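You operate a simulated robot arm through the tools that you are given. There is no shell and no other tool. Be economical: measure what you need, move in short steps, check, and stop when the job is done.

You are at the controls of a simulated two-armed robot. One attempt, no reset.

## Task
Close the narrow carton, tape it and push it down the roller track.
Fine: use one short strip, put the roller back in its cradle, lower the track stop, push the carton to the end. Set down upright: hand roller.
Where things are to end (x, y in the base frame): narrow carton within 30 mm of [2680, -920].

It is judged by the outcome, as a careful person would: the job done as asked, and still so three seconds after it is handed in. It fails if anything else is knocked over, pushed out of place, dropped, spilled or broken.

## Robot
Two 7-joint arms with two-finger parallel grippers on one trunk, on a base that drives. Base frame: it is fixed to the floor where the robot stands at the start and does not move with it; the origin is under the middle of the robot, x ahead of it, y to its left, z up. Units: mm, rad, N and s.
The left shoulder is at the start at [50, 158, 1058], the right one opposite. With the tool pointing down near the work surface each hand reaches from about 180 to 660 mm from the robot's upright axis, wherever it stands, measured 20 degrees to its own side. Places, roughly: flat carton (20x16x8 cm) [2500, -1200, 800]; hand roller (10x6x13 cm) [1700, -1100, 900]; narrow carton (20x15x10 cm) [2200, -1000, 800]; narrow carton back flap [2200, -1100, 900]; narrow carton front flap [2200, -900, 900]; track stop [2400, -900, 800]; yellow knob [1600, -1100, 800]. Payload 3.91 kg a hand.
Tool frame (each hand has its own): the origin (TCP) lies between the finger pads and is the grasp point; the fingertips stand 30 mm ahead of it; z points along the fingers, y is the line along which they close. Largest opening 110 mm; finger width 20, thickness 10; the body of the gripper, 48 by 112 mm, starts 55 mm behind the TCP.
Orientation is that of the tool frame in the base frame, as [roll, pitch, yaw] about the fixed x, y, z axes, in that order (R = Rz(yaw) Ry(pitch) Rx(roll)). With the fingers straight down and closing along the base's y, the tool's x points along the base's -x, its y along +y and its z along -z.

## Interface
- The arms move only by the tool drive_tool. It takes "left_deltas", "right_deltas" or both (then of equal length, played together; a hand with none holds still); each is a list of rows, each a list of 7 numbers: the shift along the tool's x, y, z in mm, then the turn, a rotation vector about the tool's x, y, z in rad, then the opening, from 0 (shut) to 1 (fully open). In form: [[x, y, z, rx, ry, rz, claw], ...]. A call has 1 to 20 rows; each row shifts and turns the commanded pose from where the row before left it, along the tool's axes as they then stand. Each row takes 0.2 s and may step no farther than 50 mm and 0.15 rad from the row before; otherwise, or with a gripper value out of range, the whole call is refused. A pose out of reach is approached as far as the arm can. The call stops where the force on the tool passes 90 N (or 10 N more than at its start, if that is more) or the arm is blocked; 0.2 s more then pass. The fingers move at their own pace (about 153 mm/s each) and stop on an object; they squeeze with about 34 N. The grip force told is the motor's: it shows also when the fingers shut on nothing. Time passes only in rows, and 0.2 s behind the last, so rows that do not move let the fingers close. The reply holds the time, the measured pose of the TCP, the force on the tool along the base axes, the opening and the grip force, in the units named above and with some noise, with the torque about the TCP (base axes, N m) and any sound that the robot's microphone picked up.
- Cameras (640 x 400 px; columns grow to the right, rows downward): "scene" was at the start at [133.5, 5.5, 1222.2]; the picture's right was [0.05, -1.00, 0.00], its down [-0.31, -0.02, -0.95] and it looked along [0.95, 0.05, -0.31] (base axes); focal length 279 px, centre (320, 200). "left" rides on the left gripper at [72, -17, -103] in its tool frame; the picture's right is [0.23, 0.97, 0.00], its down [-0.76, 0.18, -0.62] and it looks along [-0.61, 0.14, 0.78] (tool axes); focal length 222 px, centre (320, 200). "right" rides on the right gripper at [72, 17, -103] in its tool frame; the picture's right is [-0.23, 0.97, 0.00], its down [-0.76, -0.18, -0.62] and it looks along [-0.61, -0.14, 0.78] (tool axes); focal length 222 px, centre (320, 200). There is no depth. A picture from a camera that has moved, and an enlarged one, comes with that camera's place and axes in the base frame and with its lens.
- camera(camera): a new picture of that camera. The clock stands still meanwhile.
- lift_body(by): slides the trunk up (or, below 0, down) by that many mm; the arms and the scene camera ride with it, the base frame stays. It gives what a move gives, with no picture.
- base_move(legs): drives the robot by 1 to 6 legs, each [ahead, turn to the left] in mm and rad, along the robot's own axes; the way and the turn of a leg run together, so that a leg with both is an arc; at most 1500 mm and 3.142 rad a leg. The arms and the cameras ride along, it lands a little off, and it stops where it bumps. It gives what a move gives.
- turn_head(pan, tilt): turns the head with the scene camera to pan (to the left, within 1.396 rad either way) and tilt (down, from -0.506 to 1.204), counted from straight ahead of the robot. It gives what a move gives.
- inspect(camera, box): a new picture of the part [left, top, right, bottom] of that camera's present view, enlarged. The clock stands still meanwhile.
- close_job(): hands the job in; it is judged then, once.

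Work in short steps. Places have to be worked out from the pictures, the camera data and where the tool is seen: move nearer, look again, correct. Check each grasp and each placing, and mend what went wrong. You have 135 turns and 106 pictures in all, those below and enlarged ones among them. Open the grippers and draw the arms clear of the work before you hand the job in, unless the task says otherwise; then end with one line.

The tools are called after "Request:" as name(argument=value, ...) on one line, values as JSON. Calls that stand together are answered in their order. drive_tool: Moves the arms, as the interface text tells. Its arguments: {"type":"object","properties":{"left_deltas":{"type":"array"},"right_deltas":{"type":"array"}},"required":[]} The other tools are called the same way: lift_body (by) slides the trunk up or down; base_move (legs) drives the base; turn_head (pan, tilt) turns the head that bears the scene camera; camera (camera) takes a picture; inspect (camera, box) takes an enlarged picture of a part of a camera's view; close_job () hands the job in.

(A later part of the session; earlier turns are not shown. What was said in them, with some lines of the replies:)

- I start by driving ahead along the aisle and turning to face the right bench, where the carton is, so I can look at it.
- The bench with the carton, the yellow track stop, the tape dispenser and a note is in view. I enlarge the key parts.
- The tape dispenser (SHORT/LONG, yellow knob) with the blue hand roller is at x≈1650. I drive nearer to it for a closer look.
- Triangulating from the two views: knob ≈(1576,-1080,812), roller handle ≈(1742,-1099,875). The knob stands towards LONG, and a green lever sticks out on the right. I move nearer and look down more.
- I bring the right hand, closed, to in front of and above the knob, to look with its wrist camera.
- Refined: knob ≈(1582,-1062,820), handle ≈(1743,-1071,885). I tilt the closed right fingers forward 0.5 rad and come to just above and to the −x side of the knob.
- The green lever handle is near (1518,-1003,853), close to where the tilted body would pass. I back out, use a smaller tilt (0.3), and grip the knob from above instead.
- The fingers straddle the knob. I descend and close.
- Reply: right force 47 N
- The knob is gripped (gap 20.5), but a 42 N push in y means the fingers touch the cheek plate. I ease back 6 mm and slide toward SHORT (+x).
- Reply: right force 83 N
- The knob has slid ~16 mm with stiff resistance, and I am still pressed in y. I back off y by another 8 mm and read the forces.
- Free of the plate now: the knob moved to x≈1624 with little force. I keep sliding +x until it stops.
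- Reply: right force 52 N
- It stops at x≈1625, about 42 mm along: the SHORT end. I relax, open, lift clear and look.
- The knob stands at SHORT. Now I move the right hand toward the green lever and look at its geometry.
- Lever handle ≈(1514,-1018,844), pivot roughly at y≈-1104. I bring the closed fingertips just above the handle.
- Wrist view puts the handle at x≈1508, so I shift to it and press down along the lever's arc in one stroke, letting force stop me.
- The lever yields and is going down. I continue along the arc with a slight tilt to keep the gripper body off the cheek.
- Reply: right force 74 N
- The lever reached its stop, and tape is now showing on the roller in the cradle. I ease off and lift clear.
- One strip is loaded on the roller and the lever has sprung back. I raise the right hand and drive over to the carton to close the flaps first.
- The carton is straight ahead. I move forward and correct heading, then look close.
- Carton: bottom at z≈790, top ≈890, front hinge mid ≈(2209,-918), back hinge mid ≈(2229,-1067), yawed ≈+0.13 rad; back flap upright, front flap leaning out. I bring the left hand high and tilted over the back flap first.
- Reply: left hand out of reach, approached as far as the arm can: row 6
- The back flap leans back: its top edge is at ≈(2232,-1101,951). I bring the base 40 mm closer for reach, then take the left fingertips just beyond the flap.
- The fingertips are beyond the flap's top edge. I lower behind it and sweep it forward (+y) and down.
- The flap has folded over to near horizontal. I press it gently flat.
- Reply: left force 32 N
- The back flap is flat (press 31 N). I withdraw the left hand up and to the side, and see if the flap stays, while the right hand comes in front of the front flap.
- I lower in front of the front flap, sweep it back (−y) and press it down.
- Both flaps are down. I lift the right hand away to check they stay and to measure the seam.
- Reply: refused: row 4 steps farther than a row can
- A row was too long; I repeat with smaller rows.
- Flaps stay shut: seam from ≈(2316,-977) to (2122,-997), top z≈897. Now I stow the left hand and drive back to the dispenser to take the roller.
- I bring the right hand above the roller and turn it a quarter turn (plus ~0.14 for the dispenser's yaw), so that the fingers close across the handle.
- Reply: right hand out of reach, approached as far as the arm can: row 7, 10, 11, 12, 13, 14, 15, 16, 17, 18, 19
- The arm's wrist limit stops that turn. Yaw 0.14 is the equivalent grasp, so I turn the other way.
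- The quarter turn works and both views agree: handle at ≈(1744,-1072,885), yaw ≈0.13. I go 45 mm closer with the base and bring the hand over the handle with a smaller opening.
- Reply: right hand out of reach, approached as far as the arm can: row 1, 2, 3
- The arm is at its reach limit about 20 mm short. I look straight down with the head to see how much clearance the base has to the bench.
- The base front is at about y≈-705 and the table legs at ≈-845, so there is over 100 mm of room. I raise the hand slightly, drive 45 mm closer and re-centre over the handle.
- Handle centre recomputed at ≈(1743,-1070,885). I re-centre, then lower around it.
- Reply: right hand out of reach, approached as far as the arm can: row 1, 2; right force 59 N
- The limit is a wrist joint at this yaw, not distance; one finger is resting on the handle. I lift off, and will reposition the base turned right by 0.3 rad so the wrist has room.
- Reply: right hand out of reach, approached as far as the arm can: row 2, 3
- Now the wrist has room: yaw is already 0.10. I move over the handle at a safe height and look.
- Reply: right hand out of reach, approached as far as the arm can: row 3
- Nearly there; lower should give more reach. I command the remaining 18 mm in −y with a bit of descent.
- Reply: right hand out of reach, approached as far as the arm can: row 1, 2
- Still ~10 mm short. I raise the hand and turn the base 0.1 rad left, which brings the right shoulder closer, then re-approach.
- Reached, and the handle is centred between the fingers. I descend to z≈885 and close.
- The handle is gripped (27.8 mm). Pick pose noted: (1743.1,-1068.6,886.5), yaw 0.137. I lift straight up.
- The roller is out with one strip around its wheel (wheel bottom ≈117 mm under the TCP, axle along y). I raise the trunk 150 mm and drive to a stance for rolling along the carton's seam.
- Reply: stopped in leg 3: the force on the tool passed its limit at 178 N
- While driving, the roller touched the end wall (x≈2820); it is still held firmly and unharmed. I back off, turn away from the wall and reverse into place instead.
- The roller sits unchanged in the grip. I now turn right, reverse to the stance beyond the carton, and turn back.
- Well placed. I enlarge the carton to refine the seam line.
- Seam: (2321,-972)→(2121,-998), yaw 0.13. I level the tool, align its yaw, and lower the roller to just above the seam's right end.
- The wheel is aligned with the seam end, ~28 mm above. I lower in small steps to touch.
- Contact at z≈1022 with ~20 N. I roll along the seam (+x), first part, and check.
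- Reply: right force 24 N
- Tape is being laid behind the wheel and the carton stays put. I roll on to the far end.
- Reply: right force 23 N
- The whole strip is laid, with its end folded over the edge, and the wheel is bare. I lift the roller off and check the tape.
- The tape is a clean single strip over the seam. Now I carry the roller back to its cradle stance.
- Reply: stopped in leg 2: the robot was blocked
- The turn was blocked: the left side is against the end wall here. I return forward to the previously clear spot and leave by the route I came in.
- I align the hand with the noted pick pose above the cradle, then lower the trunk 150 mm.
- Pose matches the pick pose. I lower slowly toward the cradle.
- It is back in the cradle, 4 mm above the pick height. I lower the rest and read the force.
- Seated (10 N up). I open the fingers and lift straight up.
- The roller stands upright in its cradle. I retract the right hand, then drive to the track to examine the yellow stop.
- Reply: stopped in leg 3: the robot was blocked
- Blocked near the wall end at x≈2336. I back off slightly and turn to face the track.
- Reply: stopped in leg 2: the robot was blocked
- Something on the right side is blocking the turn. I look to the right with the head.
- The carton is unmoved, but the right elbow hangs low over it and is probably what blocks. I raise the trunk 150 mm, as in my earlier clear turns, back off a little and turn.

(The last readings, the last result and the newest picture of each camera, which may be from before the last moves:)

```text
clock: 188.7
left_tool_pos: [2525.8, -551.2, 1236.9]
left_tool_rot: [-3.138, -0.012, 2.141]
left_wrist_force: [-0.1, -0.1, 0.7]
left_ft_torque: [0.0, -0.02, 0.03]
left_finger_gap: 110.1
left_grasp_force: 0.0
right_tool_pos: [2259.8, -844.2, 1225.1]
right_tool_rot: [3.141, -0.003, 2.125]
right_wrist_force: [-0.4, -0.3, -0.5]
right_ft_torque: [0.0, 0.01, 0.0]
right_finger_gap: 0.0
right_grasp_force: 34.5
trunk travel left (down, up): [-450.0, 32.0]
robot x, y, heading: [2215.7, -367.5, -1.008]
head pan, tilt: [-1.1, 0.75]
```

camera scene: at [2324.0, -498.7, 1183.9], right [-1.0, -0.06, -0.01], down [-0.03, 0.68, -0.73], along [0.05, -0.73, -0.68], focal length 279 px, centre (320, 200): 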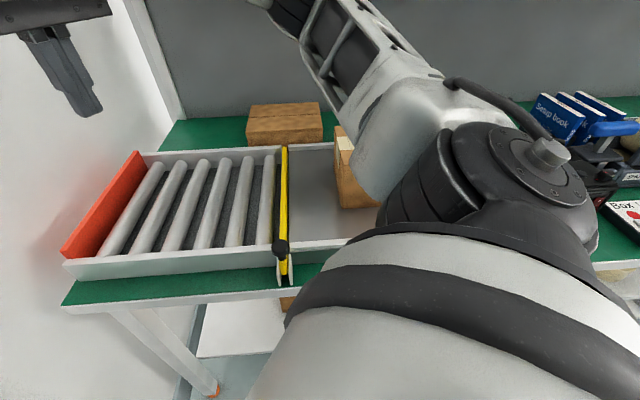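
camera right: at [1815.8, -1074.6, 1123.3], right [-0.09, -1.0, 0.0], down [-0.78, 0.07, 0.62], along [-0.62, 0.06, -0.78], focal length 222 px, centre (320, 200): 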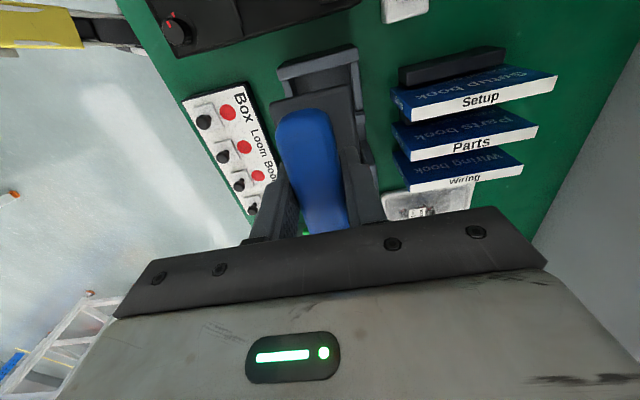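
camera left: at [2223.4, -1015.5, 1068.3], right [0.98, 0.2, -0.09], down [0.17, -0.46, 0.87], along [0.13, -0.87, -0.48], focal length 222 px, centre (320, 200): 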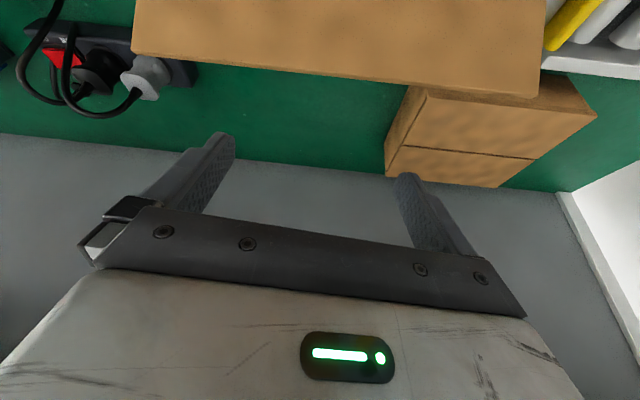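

That worked. I turn away, reverse to x≈2370, and face the track.

Request:
base_move(legs=[[0, -2.576], [-170, 0], [0, 2.0]])

Request:
turn_head(pan=0.15, tilt=0.8)

Request:
camera(camera="scene")

```text
clock: 200.9
left_tool_pos: [2524.0, -761.2, 1231.3]
left_tool_rot: [3.113, -0.038, 1.602]
left_wrist_force: [-0.5, -0.1, 1.0]
left_ft_torque: [-0.02, 0.0, -0.04]
left_finger_gap: 109.9
left_grasp_force: 0.1
right_tool_pos: [2156.5, -886.5, 1211.5]
right_tool_rot: [3.118, -0.023, 1.614]
right_wrist_force: [-0.2, -0.3, 0.4]
right_ft_torque: [-0.02, 0.02, 0.02]
right_finger_gap: 0.0
right_grasp_force: 33.9
trunk travel left (down, up): [-450.0, 32.0]
robot x, y, heading: [2369.5, -430.2, -1.524]
head pan, tilt: [-1.1, 0.75]
```

```text
clock: 202.3
left_tool_pos: [2521.9, -754.7, 1230.5]
left_tool_rot: [3.108, -0.039, 1.581]
left_wrist_force: [0.7, 0.2, -0.1]
left_ft_torque: [-0.04, 0.01, 0.0]
left_finger_gap: 110.0
left_grasp_force: 0.1
right_tool_pos: [2161.9, -880.6, 1213.7]
right_tool_rot: [3.122, -0.016, 1.614]
right_wrist_force: [0.5, 0.3, -0.5]
right_ft_torque: [0.01, -0.01, 0.02]
right_finger_gap: 0.0
right_grasp_force: 34.0
trunk travel left (down, up): [-450.0, 32.0]
robot x, y, heading: [2369.3, -430.0, -1.532]
head pan, tilt: [0.15, 0.799]
```

```text
23 pictures are left
camera scene: at [2368.2, -562.0, 1327.6], right [-0.98, -0.19, -0.02], down [-0.12, 0.71, -0.69], along [0.14, -0.68, -0.72], focal length 279 px, centre (320, 200)
```

scene: 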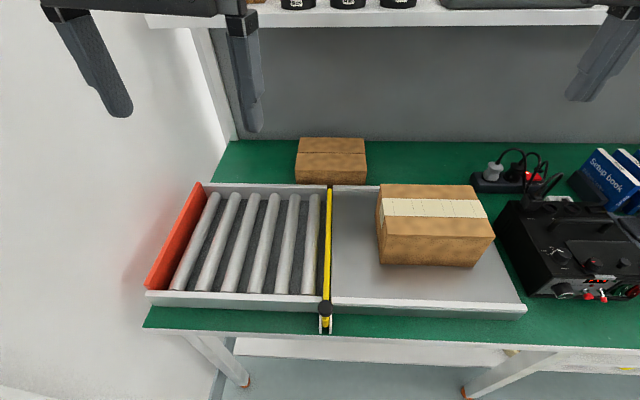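

Good view. I enlarge the stop.

Request:
inspect(camera="scene", box=[270, 240, 390, 340])

Request:
inspect(camera="scene", box=[140, 130, 510, 340])

```text
4.00 times, centred on (330, 290) of scene
camera zoom: at [2368.2, -562.0, 1327.6], right [-0.98, -0.19, -0.02], down [-0.12, 0.71, -0.69], along [0.14, -0.68, -0.72], focal length 1115 px, centre (280, -160)
```

zoom: 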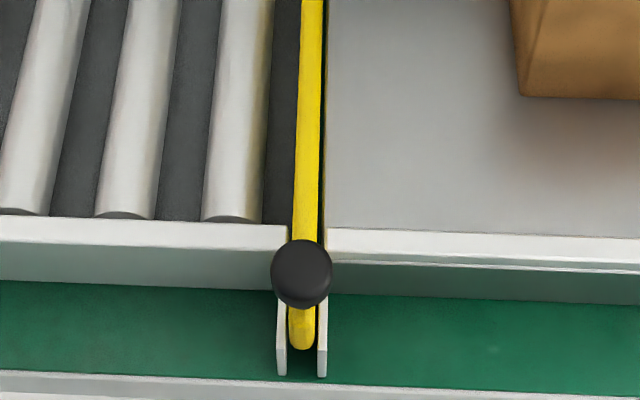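

```text
1.73 times, centred on (325, 235) of scene
camera zoom: at [2368.2, -562.0, 1327.6], right [-0.98, -0.19, -0.02], down [-0.12, 0.71, -0.69], along [0.14, -0.68, -0.72], focal length 482 px, centre (311, 140)
```

zoom: 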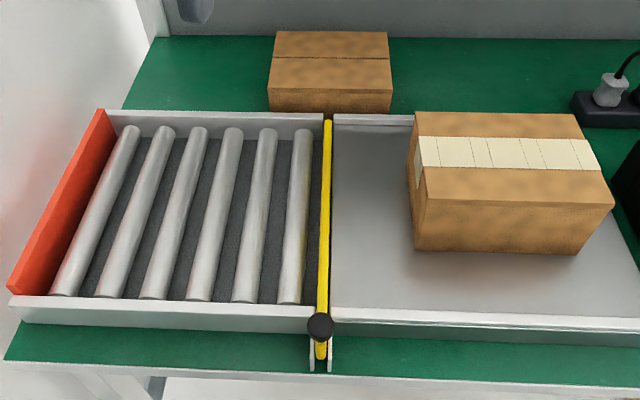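

Knob ≈(2405,-761,840); the track runs at ≈0.14 rad, and the carton→target line (459,65) lies exactly along it. I bring the closed left fist above the knob.

Request:
drive_tool(left_deltas=[[0, 0, 0, 0.034, -0.039, 0, 0], [-1, -17, 41, 0, 0, 0, 0], [-1, -17, 41, 0, 0, 0, 0], [-1, -17, 41, 0, 0, 0, 0], [-1, -17, 41, 0, 0, 0, 0], [-1, -17, 41, 0, 0, 0, 0], [-1, -16, 41, 0, 0, 0, 0], [0, -16, 41, 0, 0, 0, 0], [0, 0, 0, 0, 0, 0, 0]])

Request:
camera(camera="left")

Request:
inspect(camera="scene", box=[250, 220, 410, 340])

```text
clock: 204.3
left_tool_pos: [2420.2, -757.3, 952.7]
left_tool_rot: [-3.115, 0.02, 1.599]
left_wrist_force: [-0.8, 0.1, 0.3]
left_ft_torque: [0.01, -0.01, 0.01]
left_finger_gap: 0.1
left_grasp_force: 34.0
right_tool_pos: [2177.9, -868.6, 1223.9]
right_tool_rot: [3.14, -0.003, 1.615]
right_wrist_force: [1.1, 0.5, -1.1]
right_ft_torque: [0.02, 0.01, -0.01]
right_finger_gap: 0.3
right_grasp_force: 34.1
trunk travel left (down, up): [-450.0, 32.0]
robot x, y, heading: [2371.2, -428.9, -1.529]
head pan, tilt: [0.15, 0.799]
```

```text
20 pictures are left
camera left: at [2404.8, -685.9, 1055.6], right [0.97, 0.26, -0.03], down [0.22, -0.74, 0.63], along [0.14, -0.62, -0.77], focal length 222 px, centre (320, 200)
```

left: 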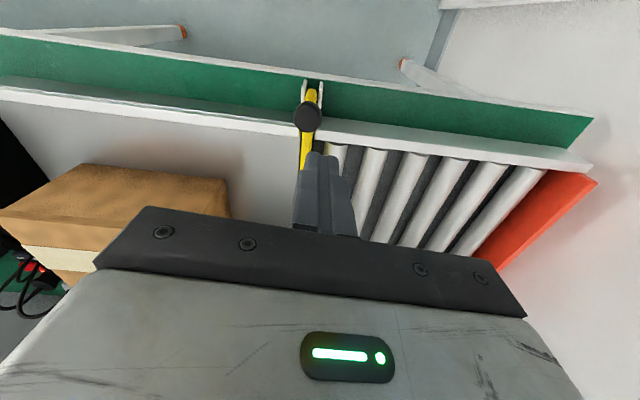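

```text
3.33 times, centred on (330, 280) of scene
camera zoom: at [2387.3, -548.6, 1329.2], right [-0.98, -0.19, 0.0], down [-0.14, 0.7, -0.7], along [0.13, -0.68, -0.72], focal length 929 px, centre (287, -67)
```

zoom: 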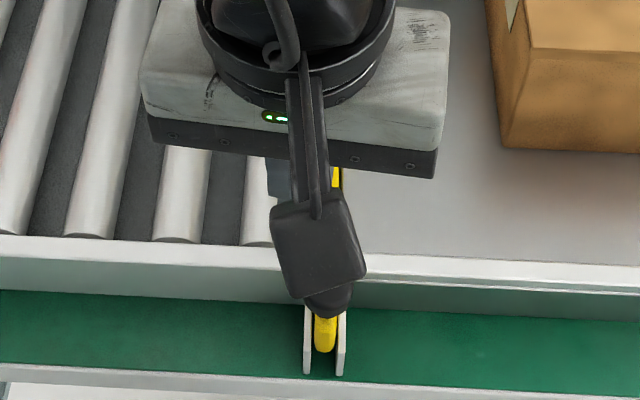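

Fresh views give the knob at ≈(2407,-760,840). I centre over it and lower to near contact.

Request:
drive_tool(left_deltas=[[-3.6, -13, 0, -0.026, 0.02, 0, 0], [0, 0, 30, 0, 0, 0, 0], [0, 0, 25, 0, 0, 0, 0], [0, 0, 8, 0, 0, 0, 0], [0, 0, 8, 0, 0, 0, 0], [0, 0, 8, 0, 0, 0, 0], [0, 0, 0, 0, 0, 0, 0]])

```text
clock: 205.9
left_tool_pos: [2407.4, -761.1, 871.9]
left_tool_rot: [-3.141, -0.002, 1.6]
left_wrist_force: [0.4, 0.7, -0.1]
left_ft_torque: [-0.02, 0.04, -0.04]
left_finger_gap: 0.1
left_grasp_force: 34.0
right_tool_pos: [2177.0, -868.8, 1224.1]
right_tool_rot: [3.14, -0.002, 1.614]
right_wrist_force: [-0.4, 0.2, -0.6]
right_ft_torque: [-0.01, 0.02, 0.0]
right_finger_gap: 0.0
right_grasp_force: 33.6
trunk travel left (down, up): [-450.0, 32.0]
robot x, y, heading: [2372.2, -428.2, -1.532]
head pan, tilt: [0.15, 0.799]
```

No contact yet at tip z 842. I continue down in small steps.

Request:
drive_tool(left_deltas=[[0, 0, 6, 0, 0, 0, 0], [0, 0, 6, 0, 0, 0, 0], [0, 0, 6, 0, 0, 0, 0], [0, 0, 6, 0, 0, 0, 0], [0, 0, 6, 0, 0, 0, 0], [0, 0, 0, 0, 0, 0, 0]])

Request:
inspect(camera="left", box=[200, 50, 460, 230])

```text
clock: 207.3
left_tool_pos: [2408.1, -758.5, 848.7]
left_tool_rot: [-3.139, 0.01, 1.601]
left_wrist_force: [20.5, 13.1, 73.7]
left_ft_torque: [0.25, -0.53, 0.0]
left_finger_gap: 0.0
left_grasp_force: 34.3
right_tool_pos: [2178.6, -863.2, 1228.2]
right_tool_rot: [3.142, 0.0, 1.615]
right_wrist_force: [0.8, -0.9, 0.2]
right_ft_torque: [0.02, -0.03, -0.04]
right_finger_gap: 0.0
right_grasp_force: 34.6
trunk travel left (down, up): [-450.0, 32.0]
robot x, y, heading: [2366.0, -426.1, -1.528]
head pan, tilt: [0.15, 0.799]
```

```text
2.22 times, centred on (330, 140) of left
camera zoom: at [2389.0, -688.2, 951.7], right [0.97, 0.26, -0.01], down [0.2, -0.75, 0.63], along [0.16, -0.61, -0.78], focal length 494 px, centre (298, 333)
```

zoom: 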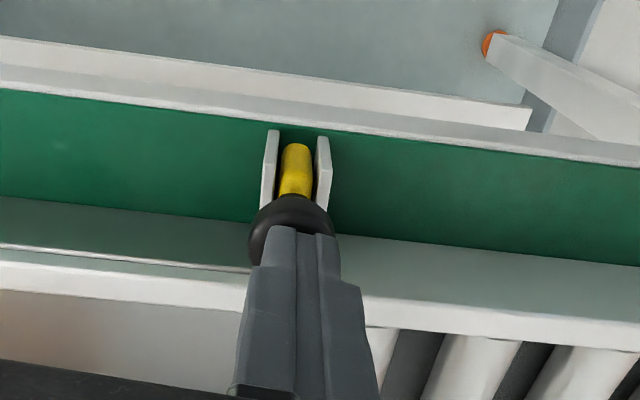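

Firm contact (74 N) at tip z≈819. I lift off and check whether the stop has gone down.

Request:
drive_tool(left_deltas=[[0, 0, -15, 0, 0, 0, 0], [0, 0, -45, 0, 0, 0, 0], [0, 45, -20, 0, 0, 0, 0], [0, 45, 0, 0, 0, 0, 0], [0, 0, 0, 0, 0, 0, 0]])

Request:
inspect(camera="scene", box=[240, 150, 420, 350])

```text
clock: 208.5
left_tool_pos: [2497.1, -758.0, 920.7]
left_tool_rot: [3.14, -0.003, 1.599]
left_wrist_force: [0.1, 0.1, 0.2]
left_ft_torque: [-0.01, 0.0, 0.01]
left_finger_gap: 0.0
left_grasp_force: 34.0
right_tool_pos: [2174.7, -868.8, 1224.6]
right_tool_rot: [3.138, -0.006, 1.612]
right_wrist_force: [0.6, 0.1, 0.8]
right_ft_torque: [-0.01, 0.0, 0.02]
right_finger_gap: 0.0
right_grasp_force: 34.0
trunk travel left (down, up): [-450.0, 32.0]
robot x, y, heading: [2370.2, -431.8, -1.529]
head pan, tilt: [0.15, 0.799]
```

```text
2.00 times, centred on (330, 250) of scene
camera zoom: at [2385.1, -549.4, 1329.1], right [-0.98, -0.19, 0.0], down [-0.14, 0.7, -0.7], along [0.13, -0.68, -0.72], focal length 558 px, centre (300, 100)
```

zoom: 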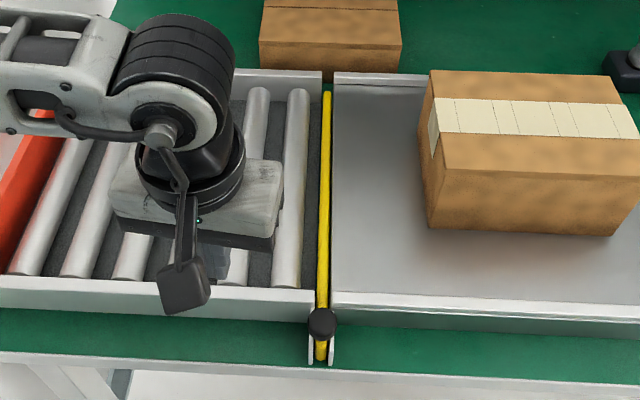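

The knob sits lower than before. I zoom in to see whether the bar is now below the track surface.

Request:
inspect(camera="scene", box=[300, 190, 380, 340])

```text
2.67 times, centred on (340, 265) of scene
camera zoom: at [2385.1, -549.4, 1329.1], right [-0.98, -0.19, 0.0], down [-0.14, 0.7, -0.7], along [0.13, -0.68, -0.72], focal length 743 px, centre (267, 27)
```

zoom: 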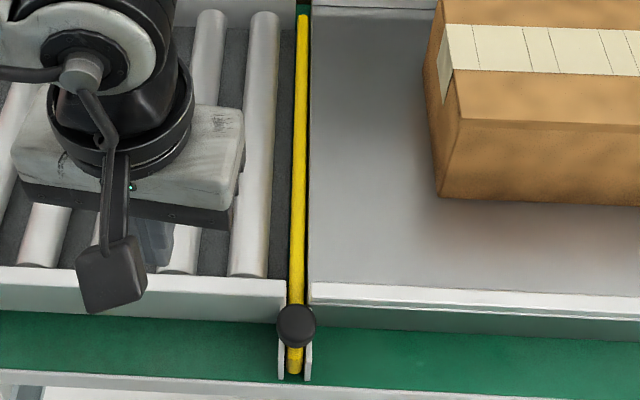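

The knob now sits ~30 mm lower and stays: the stop is down. Next I tuck the left hand up, turn the base a bit right, and lower the trunk 100 mm so the right hand can push the carton from its −x end with spread fingers.

Request:
drive_tool(left_deltas=[[0, 0, -45, 0, 0, 0, 0], [0, 0, -45, 0, 0, 0, 0], [0, 0, -45, 0, 0, 0, 0], [0, 0, -45, 0, 0, 0, 0], [0, 0, -45, 0, 0, 0, 0], [0, 0, 0, 0, 0, 0, 0]])

Request:
base_move(legs=[[40, -0.25]])

Request:
lift_body(by=-100)

```text
clock: 209.9
left_tool_pos: [2493.3, -758.0, 1146.0]
left_tool_rot: [3.141, -0.004, 1.6]
left_wrist_force: [-0.3, -0.8, 0.1]
left_ft_torque: [0.0, 0.0, -0.02]
left_finger_gap: 0.2
left_grasp_force: 34.2
right_tool_pos: [2177.0, -869.1, 1224.0]
right_tool_rot: [3.14, -0.003, 1.613]
right_wrist_force: [0.4, 0.1, 0.0]
right_ft_torque: [0.03, -0.04, 0.01]
right_finger_gap: 0.0
right_grasp_force: 33.7
trunk travel left (down, up): [-450.0, 32.0]
robot x, y, heading: [2369.7, -430.7, -1.525]
head pan, tilt: [0.15, 0.799]
```

```text
clock: 211.2
left_tool_pos: [2406.0, -817.3, 1147.3]
left_tool_rot: [-3.14, -0.001, 1.352]
left_wrist_force: [0.3, -0.2, 0.7]
left_ft_torque: [-0.05, -0.02, -0.03]
left_finger_gap: 0.0
left_grasp_force: 33.9
right_tool_pos: [2071.6, -847.4, 1223.9]
right_tool_rot: [3.14, -0.004, 1.364]
right_wrist_force: [-0.6, -0.9, -0.3]
right_ft_torque: [0.0, -0.03, 0.02]
right_finger_gap: 0.1
right_grasp_force: 33.4
trunk travel left (down, up): [-450.0, 32.0]
robot x, y, heading: [2364.9, -469.6, -1.782]
head pan, tilt: [0.15, 0.799]
```

```text
clock: 212.5
left_tool_pos: [2406.7, -817.1, 1045.6]
left_tool_rot: [-3.141, -0.002, 1.353]
left_wrist_force: [0.1, -0.3, -0.2]
left_ft_torque: [0.03, 0.0, 0.03]
left_finger_gap: 0.1
left_grasp_force: 34.1
right_tool_pos: [2071.8, -846.5, 1124.7]
right_tool_rot: [3.139, -0.003, 1.366]
right_wrist_force: [-0.5, 0.1, -0.1]
right_ft_torque: [0.0, -0.01, -0.02]
right_finger_gap: 0.1
right_grasp_force: 34.5
trunk travel left (down, up): [-350.0, 132.0]
robot x, y, heading: [2364.8, -470.2, -1.777]
head pan, tilt: [0.15, 0.799]
```

I rotate the right hand to the track's cross direction and bring it above the gap behind the carton.

Request:
drive_tool(right_deltas=[[0, 0, 0, 0, 0, 0.136, 0.6], [0, 0, 0, 0, 0, 0.136, 0.6], [0, 0, 0, 0, 0, 0.136, 0.6], [0, 0, 0, 0, 0, 0.136, 0.6], [0, 0, 0, 0, 0, 0.136, 0.6], [0, 0, 0, 0, 0, 0.136, 0.6], [0, 0, 0, 0, 0, 0.136, 0.6], [0, 0, 0, 0, 0, 0.136, 0.6], [0, 0, 0, 0, 0, 0.136, 0.6], [0, 40, 25, 0, 0, 0, 0.6], [0, 40, 25, 0, 0, 0, 0.6], [0, 40, 25, 0, 0, 0, 0.6], [0.5, 38, 25, 0, 0, 0, 0.6], [0, 0, 25, 0, 0, 0, 0.6], [0, 0, 0, 0, 0, 0, 0.6]])

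Request:
camera(camera="right")

Request:
camera(camera="scene")

```text
clock: 215.7
left_tool_pos: [2406.5, -817.7, 1046.4]
left_tool_rot: [-3.14, -0.002, 1.354]
left_wrist_force: [0.9, 0.2, -0.3]
left_ft_torque: [-0.01, 0.02, -0.01]
left_finger_gap: 0.0
left_grasp_force: 33.6
right_tool_pos: [2096.2, -1000.3, 997.2]
right_tool_rot: [-3.137, -0.002, 0.141]
right_wrist_force: [-0.9, -0.3, 0.2]
right_ft_torque: [0.02, 0.01, -0.02]
right_finger_gap: 66.1
right_grasp_force: 0.1
trunk travel left (down, up): [-350.0, 132.0]
robot x, y, heading: [2365.1, -469.2, -1.78]
head pan, tilt: [0.15, 0.799]
```

```text
15 pictures are left
camera right: at [2169.4, -1007.4, 1102.7], right [-0.09, -1.0, 0.0], down [-0.78, 0.07, 0.62], along [-0.62, 0.06, -0.78], focal length 222 px, centre (320, 200)
```

right: 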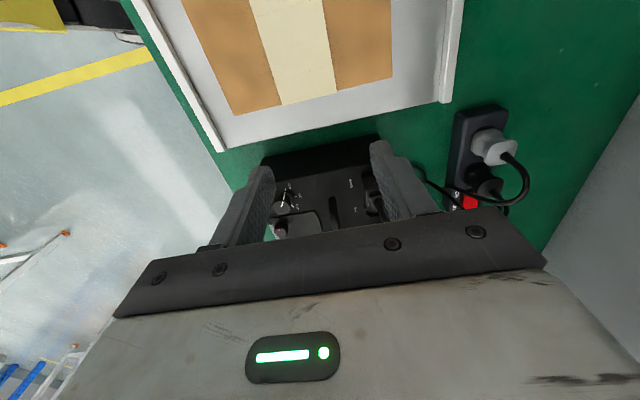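

```text
14 pictures are left
camera scene: at [2354.2, -588.0, 1229.2], right [-1.0, 0.06, 0.0], down [0.04, 0.72, -0.7], along [-0.04, -0.7, -0.72], focal length 279 px, centre (320, 200)
```

scene: 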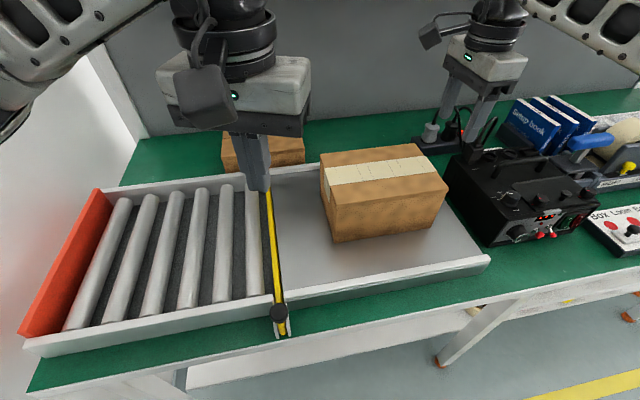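

The gap between carton (x≈2120) and station (x≈2069) is clear for the fingers. I lower to z≈850.

Request:
drive_tool(right_deltas=[[0.5, -4, 30, 0, 0, 0, 0.6], [0, 0, 35, 0, 0, 0, 0.6], [0, 0, 35, 0, 0, 0, 0.6], [0, 0, 30, 0, 0, 0, 0.6], [0, 0, 16, 0, 0, 0, 0.6], [0, 0, 0, 0, 0, 0, 0.6]])

```text
clock: 217.1
left_tool_pos: [2406.1, -815.5, 1045.9]
left_tool_rot: [-3.14, -0.003, 1.352]
left_wrist_force: [-0.8, -0.9, -0.4]
left_ft_torque: [0.0, -0.03, 0.01]
left_finger_gap: 0.2
left_grasp_force: 33.1
right_tool_pos: [2096.1, -998.3, 854.0]
right_tool_rot: [-3.138, -0.003, 0.14]
right_wrist_force: [-0.4, 0.0, 0.3]
right_ft_torque: [0.03, -0.02, -0.02]
right_finger_gap: 65.9
right_grasp_force: 0.0
trunk travel left (down, up): [-350.0, 132.0]
robot x, y, heading: [2366.1, -470.8, -1.777]
head pan, tilt: [0.15, 0.799]
```

Down in the gap. I push along the track direction, first ~110 mm, watching force.

Request:
drive_tool(right_deltas=[[10, 0, 0, 0, 0, 0, 0.6], [10, 0, 0, 0, 0, 0, 0.6], [10, 0, 0, 0, 0, 0, 0.6], [10, 0, 0, 0, 0, 0, 0.6], [10, 0, 0, 0, 0, 0, 0.6], [12, 0, 0, 0, 0, 0, 0.6], [12, 0, 0, 0, 0, 0, 0.6], [12, 0, 0, 0, 0, 0, 0.6], [12, 0, 0, 0, 0, 0, 0.6], [12, 0, 0, 0, 0, 0, 0.6]])

Request:
camera(camera="scene")

```text
clock: 219.3
left_tool_pos: [2406.9, -817.2, 1047.0]
left_tool_rot: [-3.142, -0.002, 1.352]
left_wrist_force: [-0.9, 0.5, -0.3]
left_ft_torque: [0.02, 0.01, -0.01]
left_finger_gap: 0.1
left_grasp_force: 34.3
right_tool_pos: [2203.7, -982.1, 851.3]
right_tool_rot: [3.142, -0.003, 0.142]
right_wrist_force: [-3.3, -1.0, 2.3]
right_ft_torque: [0.04, -0.03, -0.05]
right_finger_gap: 66.0
right_grasp_force: 0.1
trunk travel left (down, up): [-350.0, 132.0]
robot x, y, heading: [2367.0, -466.8, -1.772]
head pan, tilt: [0.15, 0.799]
```

```text
13 pictures are left
camera scene: at [2354.0, -588.0, 1229.2], right [-1.0, 0.06, 0.0], down [0.04, 0.72, -0.7], along [-0.04, -0.7, -0.72], focal length 279 px, centre (320, 200)
```

scene: 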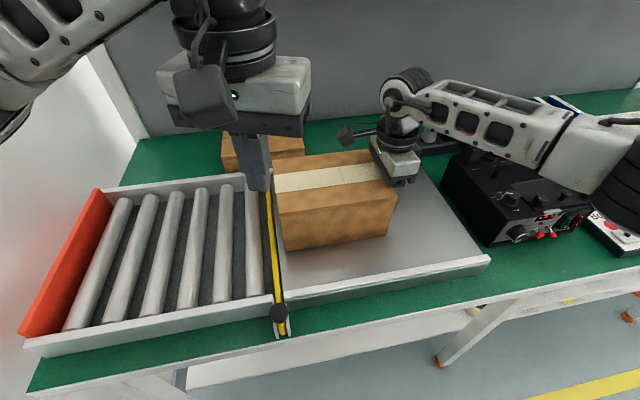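

The carton slides easily (3 N) and its front is at the stop. I continue across it.

Request:
drive_tool(right_deltas=[[10, 0, 0, 0, 0, 0, 0.6], [10, 0, 0, 0, 0, 0, 0.6], [10, 0, 0, 0, 0, 0, 0.6], [12, 0, 0, 0, 0, 0, 0.6], [12, 0, 0, 0, 0, 0, 0.6], [12, 0, 0, 0, 0, 0, 0.6], [12, 0, 0, 0, 0, 0, 0.6], [12, 0, 0, 0, 0, 0, 0.6]])

```text
clock: 221.1
left_tool_pos: [2407.5, -816.4, 1045.8]
left_tool_rot: [-3.141, -0.002, 1.354]
left_wrist_force: [0.3, -0.3, -0.3]
left_ft_torque: [0.02, -0.02, -0.01]
left_finger_gap: 0.1
left_grasp_force: 33.7
right_tool_pos: [2294.0, -969.9, 852.5]
right_tool_rot: [-3.139, -0.005, 0.141]
right_wrist_force: [-1.1, 0.0, -0.1]
right_ft_torque: [0.0, -0.01, -0.01]
right_finger_gap: 66.4
right_grasp_force: 0.2
trunk travel left (down, up): [-350.0, 132.0]
robot x, y, heading: [2365.2, -470.1, -1.778]
head pan, tilt: [0.15, 0.799]
```

It crossed the stop freely. I raise and pull back the left hand out of the way and keep pushing.

Request:
drive_tool(left_deltas=[[20, 0, -40, 0, 0, 0, 0], [40, 0, -25, 0, 0, 0, 0], [40, 0, 0, 0, 0, 0, 0], [0, 0, 0, 0, 0, 0, 0], [0, 0, 0, 0, 0, 0, 0], [0, 0, 0, 0, 0, 0, 0], [0, 0, 0, 0, 0, 0, 0], [0, 0, 0, 0, 0, 0, 0], [0, 0, 0, 0, 0, 0, 0], [0, 0, 0, 0, 0, 0, 0], [0, 0, 0, 0, 0, 0, 0], [0, 0, 0, 0, 0, 0, 0]], right_deltas=[[0, 0, 0, 0, 0, 0, 0.6], [0, 0, 0, 0, 0, 0, 0.6], [10, 0, 0, 0, 0, 0, 0.6], [12, 0, 0, 0, 0, 0, 0.6], [12, 0, 0, 0, 0, 0, 0.6], [12, 0, 0, 0, 0, 0, 0.6], [12, 0, 0, 0, 0, 0, 0.6], [12, 0, 0, 0, 0, 0, 0.6], [12, 0, 0, 0, 0, 0, 0.6], [12, 0, 0, 0, 0, 0, 0.6], [12, 0, 0, 0, 0, 0, 0.6], [12, 0, 0, 0, 0, 0, 0.6]])

Request:
camera(camera="scene")

```text
clock: 223.7
left_tool_pos: [2429.4, -720.0, 1113.0]
left_tool_rot: [-3.14, -0.002, 1.353]
left_wrist_force: [1.3, -0.9, 0.8]
left_ft_torque: [0.02, -0.01, 0.03]
left_finger_gap: 0.1
left_grasp_force: 34.2
right_tool_pos: [2410.8, -954.2, 853.2]
right_tool_rot: [-3.137, -0.002, 0.141]
right_wrist_force: [0.0, 0.4, 0.0]
right_ft_torque: [0.02, -0.05, -0.01]
right_finger_gap: 65.7
right_grasp_force: 0.1
trunk travel left (down, up): [-350.0, 132.0]
robot x, y, heading: [2366.9, -470.9, -1.776]
head pan, tilt: [0.15, 0.799]
```

```text
12 pictures are left
camera scene: at [2354.4, -588.0, 1229.2], right [-1.0, 0.06, 0.0], down [0.04, 0.72, -0.7], along [-0.04, -0.7, -0.72], focal length 279 px, centre (320, 200)
```

scene: 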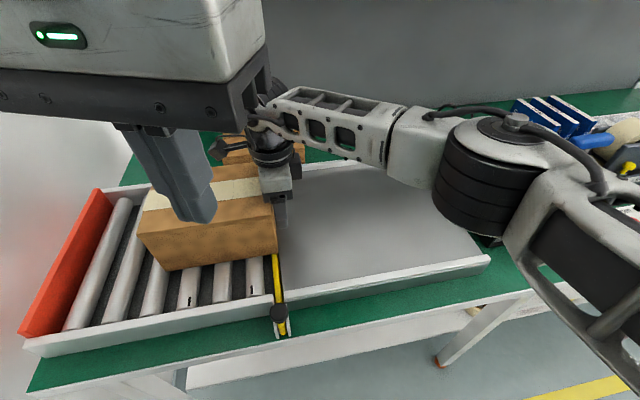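

The carton is on the rollers, straight. I continue ~100 mm with the right hand.

Request:
drive_tool(right_deltas=[[10, 0, 0, 0, 0, 0, 0.6], [12, 0, 0, 0, 0, 0, 0.6], [12, 0, 0, 0, 0, 0, 0.6], [12, 0, 0, 0, 0, 0, 0.6], [12, 0, 0, 0, 0, 0, 0.6], [12, 0, 0, 0, 0, 0, 0.6], [12, 0, 0, 0, 0, 0, 0.6], [12, 0, 0, 0, 0, 0, 0.6], [8, 0, 0, 0, 0, 0, 0.6]])

```text
clock: 225.7
left_tool_pos: [2428.2, -720.7, 1112.1]
left_tool_rot: [3.142, -0.001, 1.353]
left_wrist_force: [-0.1, 0.5, 0.2]
left_ft_torque: [0.01, -0.02, 0.01]
left_finger_gap: 0.2
left_grasp_force: 33.8
right_tool_pos: [2431.3, -951.6, 854.3]
right_tool_rot: [-3.14, -0.003, 0.142]
right_wrist_force: [0.8, -0.3, -0.5]
right_ft_torque: [0.05, 0.01, 0.01]
right_finger_gap: 66.1
right_grasp_force: 0.1
right hand out of reach, approached as far as the arm can: row 3, 4, 5, 6, 7, 8, 9
trunk travel left (down, up): [-350.0, 132.0]
robot x, y, heading: [2367.9, -472.5, -1.777]
head pan, tilt: [0.15, 0.799]
```

The right wrist is at its limit at x≈2431. I withdraw the right hand and switch to the left: closed, turned so its flat finger side faces along the track.

Request:
drive_tool(right_deltas=[[-20, 0, 0, 0, 0, 0, 0.6], [-20, 0, 0, 0, 0, 0, 0.6], [-20, 0, 0, 0, 0, 0, 0.6], [0, 0, -40, 0, 0, 0, 0.6], [0, 0, -45, 0, 0, 0, 0.6], [0, 0, -45, 0, 0, 0, 0.6], [0, 0, -45, 0, 0, 0, 0.6], [-40, 0, 0, 0, 0, 0, 0.6], [-45, 0, 0, 0, 0, 0, 0.6], [-45, 0, 0, 0, 0, 0, 0.6], [-45, -20, 0, 0, 0, 0, 0.6], [-45, -20, 0, 0, 0, 0, 0.6], [0, 0, 0, 0, 0, 0, 0.6]], left_deltas=[[0, 0, 0, 0, 0, 0, 0], [0, 0, 0, 0, 0, 0, 0], [0, 0, 0, 0, 0, 0, 0], [0, 0, 0, 0, 0, 0, 0], [0, 0, 0, 0, 0, 0, 0], [0, 0, 0, 0, 0, 0, 0], [0, 0, 0, 0, 0, 0, 0], [0, 0, 0, 0, 0, 0, 0], [0, 0, 0, 0, 0, 0, 0], [0, 0, 0, 0, 0, -0.12, 0], [0, 0, 0, 0, 0, -0.12, 0], [0, 0, 0, 0, 0, -0.118, 0], [0, 0, 0, 0, 0, 0, 0]])

Request:
camera(camera="scene")

```text
clock: 228.5
left_tool_pos: [2430.3, -720.4, 1112.3]
left_tool_rot: [-3.14, -0.003, 1.713]
left_wrist_force: [0.3, -0.1, 0.0]
left_ft_torque: [0.02, -0.01, 0.0]
left_finger_gap: 0.1
left_grasp_force: 33.4
right_tool_pos: [2146.8, -949.8, 1027.3]
right_tool_rot: [-3.138, -0.003, 0.144]
right_wrist_force: [0.2, 0.1, -0.9]
right_ft_torque: [-0.01, -0.04, -0.01]
right_finger_gap: 66.0
right_grasp_force: 0.0
trunk travel left (down, up): [-350.0, 132.0]
robot x, y, heading: [2366.4, -468.3, -1.779]
head pan, tilt: [0.15, 0.799]
```

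```text
11 pictures are left
camera scene: at [2354.4, -588.1, 1229.2], right [-1.0, 0.06, 0.0], down [0.04, 0.72, -0.7], along [-0.04, -0.7, -0.72], focal length 279 px, centre (320, 200)
```

scene: 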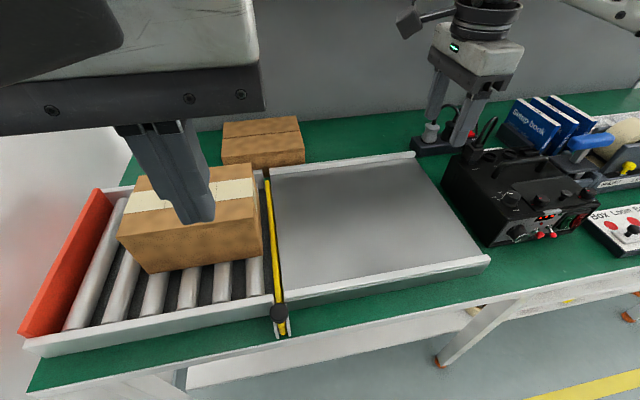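

The carton is straight, its −x face at x≈2450. I move the left hand behind it and down.

Request:
drive_tool(left_deltas=[[-38.7, -8, 19, 0, 0, 0, 0], [-38.7, -8, 19, 0, 0, 0, 0], [-38.7, -8, 19, 0, 0, 0, 0], [-38.7, -8, 19, 0, 0, 0, 0], [-38.7, -8, 19, 0, 0, 0, 0], [-39, -8.5, 19, 0, 0, 0, 0], [0, 0, 36, 0, 0, 0, 0], [0, 0, 36, 0, 0, 0, 0], [0, 0, 36, 0, 0, 0, 0], [0, 0, 34, 0, 0, 0, 0], [0, 0, 0, 0, 0, 0, 0]])

Request:
camera(camera="scene")

```text
clock: 230.9
left_tool_pos: [2413.5, -956.3, 856.6]
left_tool_rot: [3.14, -0.001, 1.709]
left_wrist_force: [-0.7, 0.9, 0.0]
left_ft_torque: [-0.01, 0.01, 0.02]
left_finger_gap: 0.0
left_grasp_force: 33.7
right_tool_pos: [2147.3, -949.5, 1027.7]
right_tool_rot: [-3.138, -0.003, 0.141]
right_wrist_force: [0.0, 0.9, 0.6]
right_ft_torque: [0.03, -0.03, 0.01]
right_finger_gap: 66.1
right_grasp_force: 0.0
trunk travel left (down, up): [-350.0, 132.0]
robot x, y, heading: [2364.8, -464.7, -1.776]
head pan, tilt: [0.15, 0.799]
```

```text
10 pictures are left
camera scene: at [2354.2, -588.1, 1229.2], right [-1.0, 0.06, 0.0], down [0.04, 0.72, -0.7], along [-0.04, -0.7, -0.72], focal length 279 px, centre (320, 200)
```

scene: 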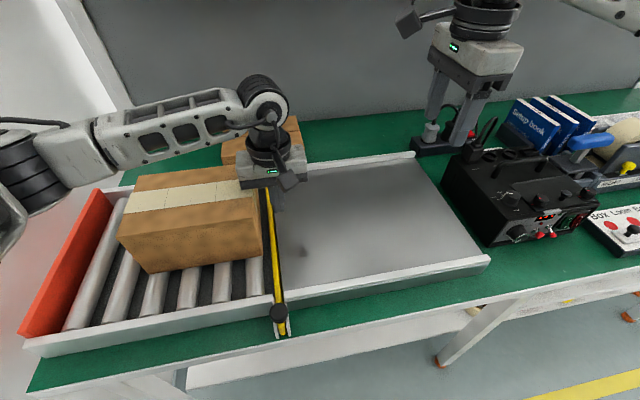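

Positioned behind the carton. I push +90 mm along the track.

Request:
drive_tool(left_deltas=[[0, 10, 0, 0, 0, 0, 0], [0, 10, 0, 0, 0, 0, 0], [0, 10, 0, 0, 0, 0, 0], [0, 10, 0, 0, 0, 0, 0], [0, 10, 0, 0, 0, 0, 0], [0, 10, 0, 0, 0, 0, 0], [0, 10, 0, 0, 0, 0, 0], [0, 10, 0, 0, 0, 0, 0], [0, 10, 0, 0, 0, 0, 0]])

Request:
camera(camera="scene")

```text
clock: 232.9
left_tool_pos: [2502.6, -943.1, 855.9]
left_tool_rot: [3.141, -0.001, 1.71]
left_wrist_force: [-0.2, 0.4, -0.7]
left_ft_torque: [0.0, 0.01, -0.01]
left_finger_gap: 0.0
left_grasp_force: 34.3
right_tool_pos: [2147.5, -948.9, 1027.5]
right_tool_rot: [-3.137, -0.002, 0.14]
right_wrist_force: [-0.3, 0.6, -0.3]
right_ft_torque: [-0.02, 0.02, 0.03]
right_finger_gap: 66.2
right_grasp_force: 0.1
trunk travel left (down, up): [-350.0, 132.0]
robot x, y, heading: [2368.5, -469.1, -1.776]
head pan, tilt: [0.15, 0.799]
```

```text
9 pictures are left
camera scene: at [2354.3, -588.0, 1229.2], right [-1.0, 0.06, 0.0], down [0.04, 0.72, -0.7], along [-0.04, -0.7, -0.72], focal length 279 px, centre (320, 200)
```

scene: 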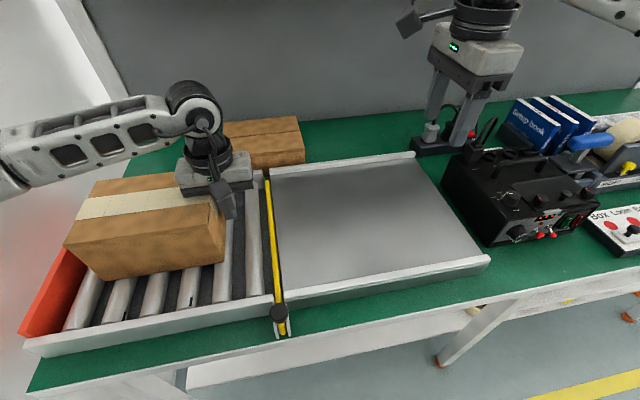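

Carton centre now ≈(2618,-935), nearly straight. I push another 60 mm slowly.

Request:
drive_tool(left_deltas=[[0, 8, 0, 0, 0, 0, 0], [0, 8, 0, 0, 0, 0, 0], [0, 8, 0, 0, 0, 0, 0], [0, 8, 0, 0, 0, 0, 0], [0, 8, 0, 0, 0, 0, 0], [0, 8, 0, 0, 0, 0, 0], [0, 6, 0, 0, 0, 0, 0], [0, 6, 0, 0, 0, 0, 0], [0, 0, 0, 0, 0, 0, 0]])

Request:
inspect(camera="scene", box=[0, 140, 320, 340])

```text
clock: 234.9
left_tool_pos: [2556.6, -936.8, 854.0]
left_tool_rot: [3.136, -0.006, 1.705]
left_wrist_force: [-0.2, -0.4, -0.1]
left_ft_torque: [-0.01, 0.01, 0.0]
left_finger_gap: 0.2
left_grasp_force: 33.6
right_tool_pos: [2144.3, -953.2, 1024.5]
right_tool_rot: [-3.136, -0.007, 0.142]
right_wrist_force: [0.6, 0.0, -0.2]
right_ft_torque: [-0.05, 0.02, -0.02]
right_finger_gap: 66.1
right_grasp_force: 0.1
trunk travel left (down, up): [-350.0, 132.0]
robot x, y, heading: [2367.8, -471.2, -1.778]
head pan, tilt: [0.15, 0.799]
```

```text
2.00 times, centred on (160, 240) of scene
camera zoom: at [2349.8, -592.2, 1228.3], right [-1.0, 0.06, 0.0], down [0.04, 0.72, -0.69], along [-0.04, -0.69, -0.72], focal length 558 px, centre (640, 120)
```

zoom: 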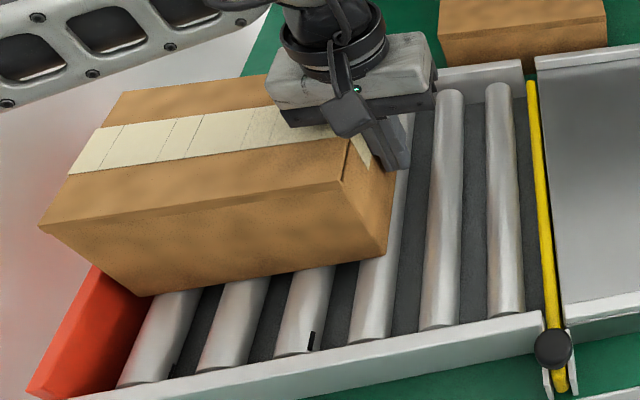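

The carton is ≈(2665,-921), close to the red end board, with slight arm lag. I push gently a bit further and read the force.

Request:
drive_tool(left_deltas=[[0, 5, 0, 0, 0, 0, 0], [0, 5, 0, 0, 0, 0, 0], [0, 4, 0, 0, 0, 0, 0], [0, 0, 0, 0, 0, 0, 0]])

```text
clock: 235.9
left_tool_pos: [2558.6, -938.3, 852.1]
left_tool_rot: [3.138, -0.013, 1.691]
left_wrist_force: [-0.1, 1.1, 0.1]
left_ft_torque: [-0.01, -0.01, 0.04]
left_finger_gap: 0.0
left_grasp_force: 34.3
right_tool_pos: [2139.2, -958.8, 1020.0]
right_tool_rot: [-3.129, -0.015, 0.143]
right_wrist_force: [0.6, -0.2, -0.6]
right_ft_torque: [-0.02, 0.04, -0.03]
right_finger_gap: 65.8
right_grasp_force: 0.1
trunk travel left (down, up): [-350.0, 132.0]
robot x, y, heading: [2364.7, -467.3, -1.778]
head pan, tilt: [0.15, 0.799]
```

The arm itself is now bracing (elbow at the wall), with no force at the tool. I back off 30 mm and instead use the opening of the fingers: the leading finger's outer face pushes the carton the last bit.

Request:
drive_tool(left_deltas=[[0, -10, 0, 0, 0, 0, 0], [0, -10, 0, 0, 0, 0, 0], [0, -10, 0, 0, 0, 0, 0], [0, 0, 0, 0, 0, 0, 0.1], [0, 0, 0, 0, 0, 0, 0.2], [0, 0, 0, 0, 0, 0, 0.3], [0, 0, 0, 0, 0, 0, 0.34], [0, 0, 0, 0, 0, 0, 0.38], [0, 0, 0, 0, 0, 0, 0.42], [0, 0, 0, 0, 0, 0, 0.45], [0, 0, 0, 0, 0, 0, 0.45]])

Request:
inspect(camera="scene", box=[0, 140, 320, 340])

```text
clock: 238.3
left_tool_pos: [2545.3, -938.2, 853.2]
left_tool_rot: [-3.142, -0.003, 1.709]
left_wrist_force: [-3.0, -1.4, 0.9]
left_ft_torque: [0.02, -0.1, -0.06]
left_finger_gap: 47.6
left_grasp_force: 0.0
right_tool_pos: [2146.7, -949.6, 1026.9]
right_tool_rot: [-3.135, -0.003, 0.14]
right_wrist_force: [-0.3, -0.5, -0.1]
right_ft_torque: [0.03, 0.01, 0.0]
right_finger_gap: 66.3
right_grasp_force: 0.1
trunk travel left (down, up): [-350.0, 132.0]
robot x, y, heading: [2368.2, -469.9, -1.781]
head pan, tilt: [0.15, 0.799]
```

```text
2.00 times, centred on (160, 240) of scene
camera zoom: at [2353.8, -588.2, 1229.2], right [-1.0, 0.06, 0.0], down [0.04, 0.72, -0.7], along [-0.04, -0.7, -0.72], focal length 558 px, centre (640, 120)
```

zoom: 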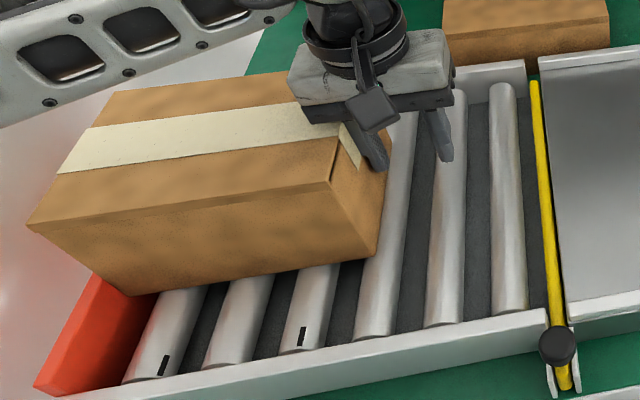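

The carton is now ≈(2680,-921), yaw 0.137, resting at the end board. I back the left hand off, raise it, and draw both arms clear.

Request:
drive_tool(left_deltas=[[0, -15, 0, 0, 0, 0, 0.4], [0, -20, 0, 0, 0, 0, 0.3], [0, -20, 0, 0, 0, 0, 0.3], [0, 0, -40, 0, 0, 0, 0.3], [0, 0, -45, 0, 0, 0, 0.3], [0, 0, -45, 0, 0, 0, 0.3], [0, 0, -45, 0, 0, 0, 0.5], [40, 0, -10, 0, 0, 0, 1], [45, 0, 0, 0, 0, 0, 1], [45, 0, 0, 0, 0, 0, 1], [45, 0, 0, 0, 0, 0, 1], [0, 0, 0, 0, 0, 0, 1]], right_deltas=[[0, 0, 0, 0, 0, 0, 0.6], [0, 0, 0, 0, 0, 0, 0.6], [0, 0, 0, 0, 0, 0, 0.6], [0, 0, -40, 0, 0, 0, 0.6], [0, 0, -40, 0, 0, 0, 0.6], [0, -40, 0, 0, 0, 0, 1], [0, -45, 0, 0, 0, -0.1, 1], [0, -45, 0, 0, 0, -0.1, 1], [0, 0, 0, 0, 0, -0.1, 1], [0, 0, 0, 0, 0, -0.1, 1], [0, 0, 0, 0, 0, -0.1, 1], [0, 0, 0, 0, 0, 0, 1]])

Request:
camera(camera="scene")

```text
clock: 240.9
left_tool_pos: [2465.7, -772.3, 1040.4]
left_tool_rot: [-3.141, -0.001, 1.71]
left_wrist_force: [-1.0, 0.2, 1.2]
left_ft_torque: [0.02, 0.02, 0.03]
left_finger_gap: 110.1
left_grasp_force: 0.0
right_tool_pos: [2125.0, -823.3, 1108.1]
right_tool_rot: [-3.141, -0.002, 0.642]
right_wrist_force: [-0.3, -0.2, -0.6]
right_ft_torque: [-0.01, 0.0, -0.01]
right_finger_gap: 110.1
right_grasp_force: 0.0
trunk travel left (down, up): [-350.0, 132.0]
robot x, y, heading: [2368.4, -470.3, -1.776]
head pan, tilt: [0.15, 0.799]
```

```text
6 pictures are left
camera scene: at [2354.2, -588.1, 1229.2], right [-1.0, 0.06, 0.0], down [0.04, 0.72, -0.7], along [-0.04, -0.7, -0.72], focal length 279 px, centre (320, 200)
```

scene: 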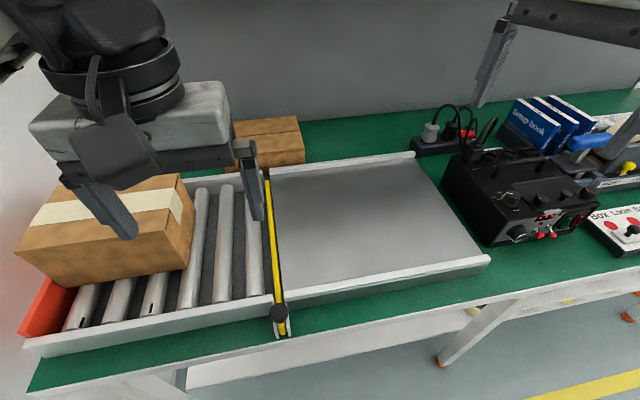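

The carton stays at the end. One last check of the roller in its cradle and the carton.

Request:
inspect(camera="scene", box=[400, 80, 640, 260])

Request:
inspect(camera="scene", box=[0, 150, 320, 350])

```text
2.22 times, centred on (520, 170) of scene
camera zoom: at [2354.2, -588.1, 1229.2], right [-1.0, 0.06, 0.0], down [0.04, 0.72, -0.7], along [-0.04, -0.7, -0.72], focal length 620 px, centre (-124, 267)
```

zoom: 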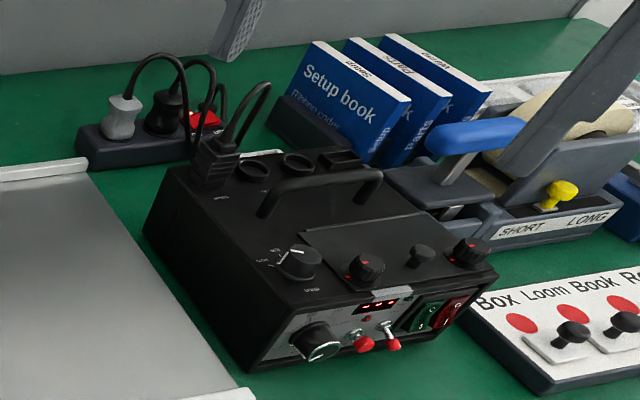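

```text
2.00 times, centred on (160, 250) of scene
camera zoom: at [2354.2, -588.1, 1229.2], right [-1.0, 0.06, 0.0], down [0.04, 0.72, -0.7], along [-0.04, -0.7, -0.72], focal length 558 px, centre (640, 100)
```

zoom: 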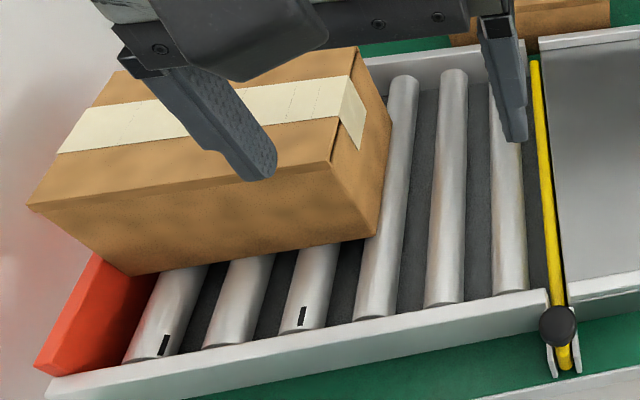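

The carton is closed, taped and at the end board. The roller is upright in its cradle, the stop is down and the arms are clear, so I hand the job in.

Request:
close_job()

```text
The job is handed in.
```

The narrow carton is closed, taped with one short strip and pushed to the end board at about (2680, -921). The roller is back upright in its cradle and the track stop is down.
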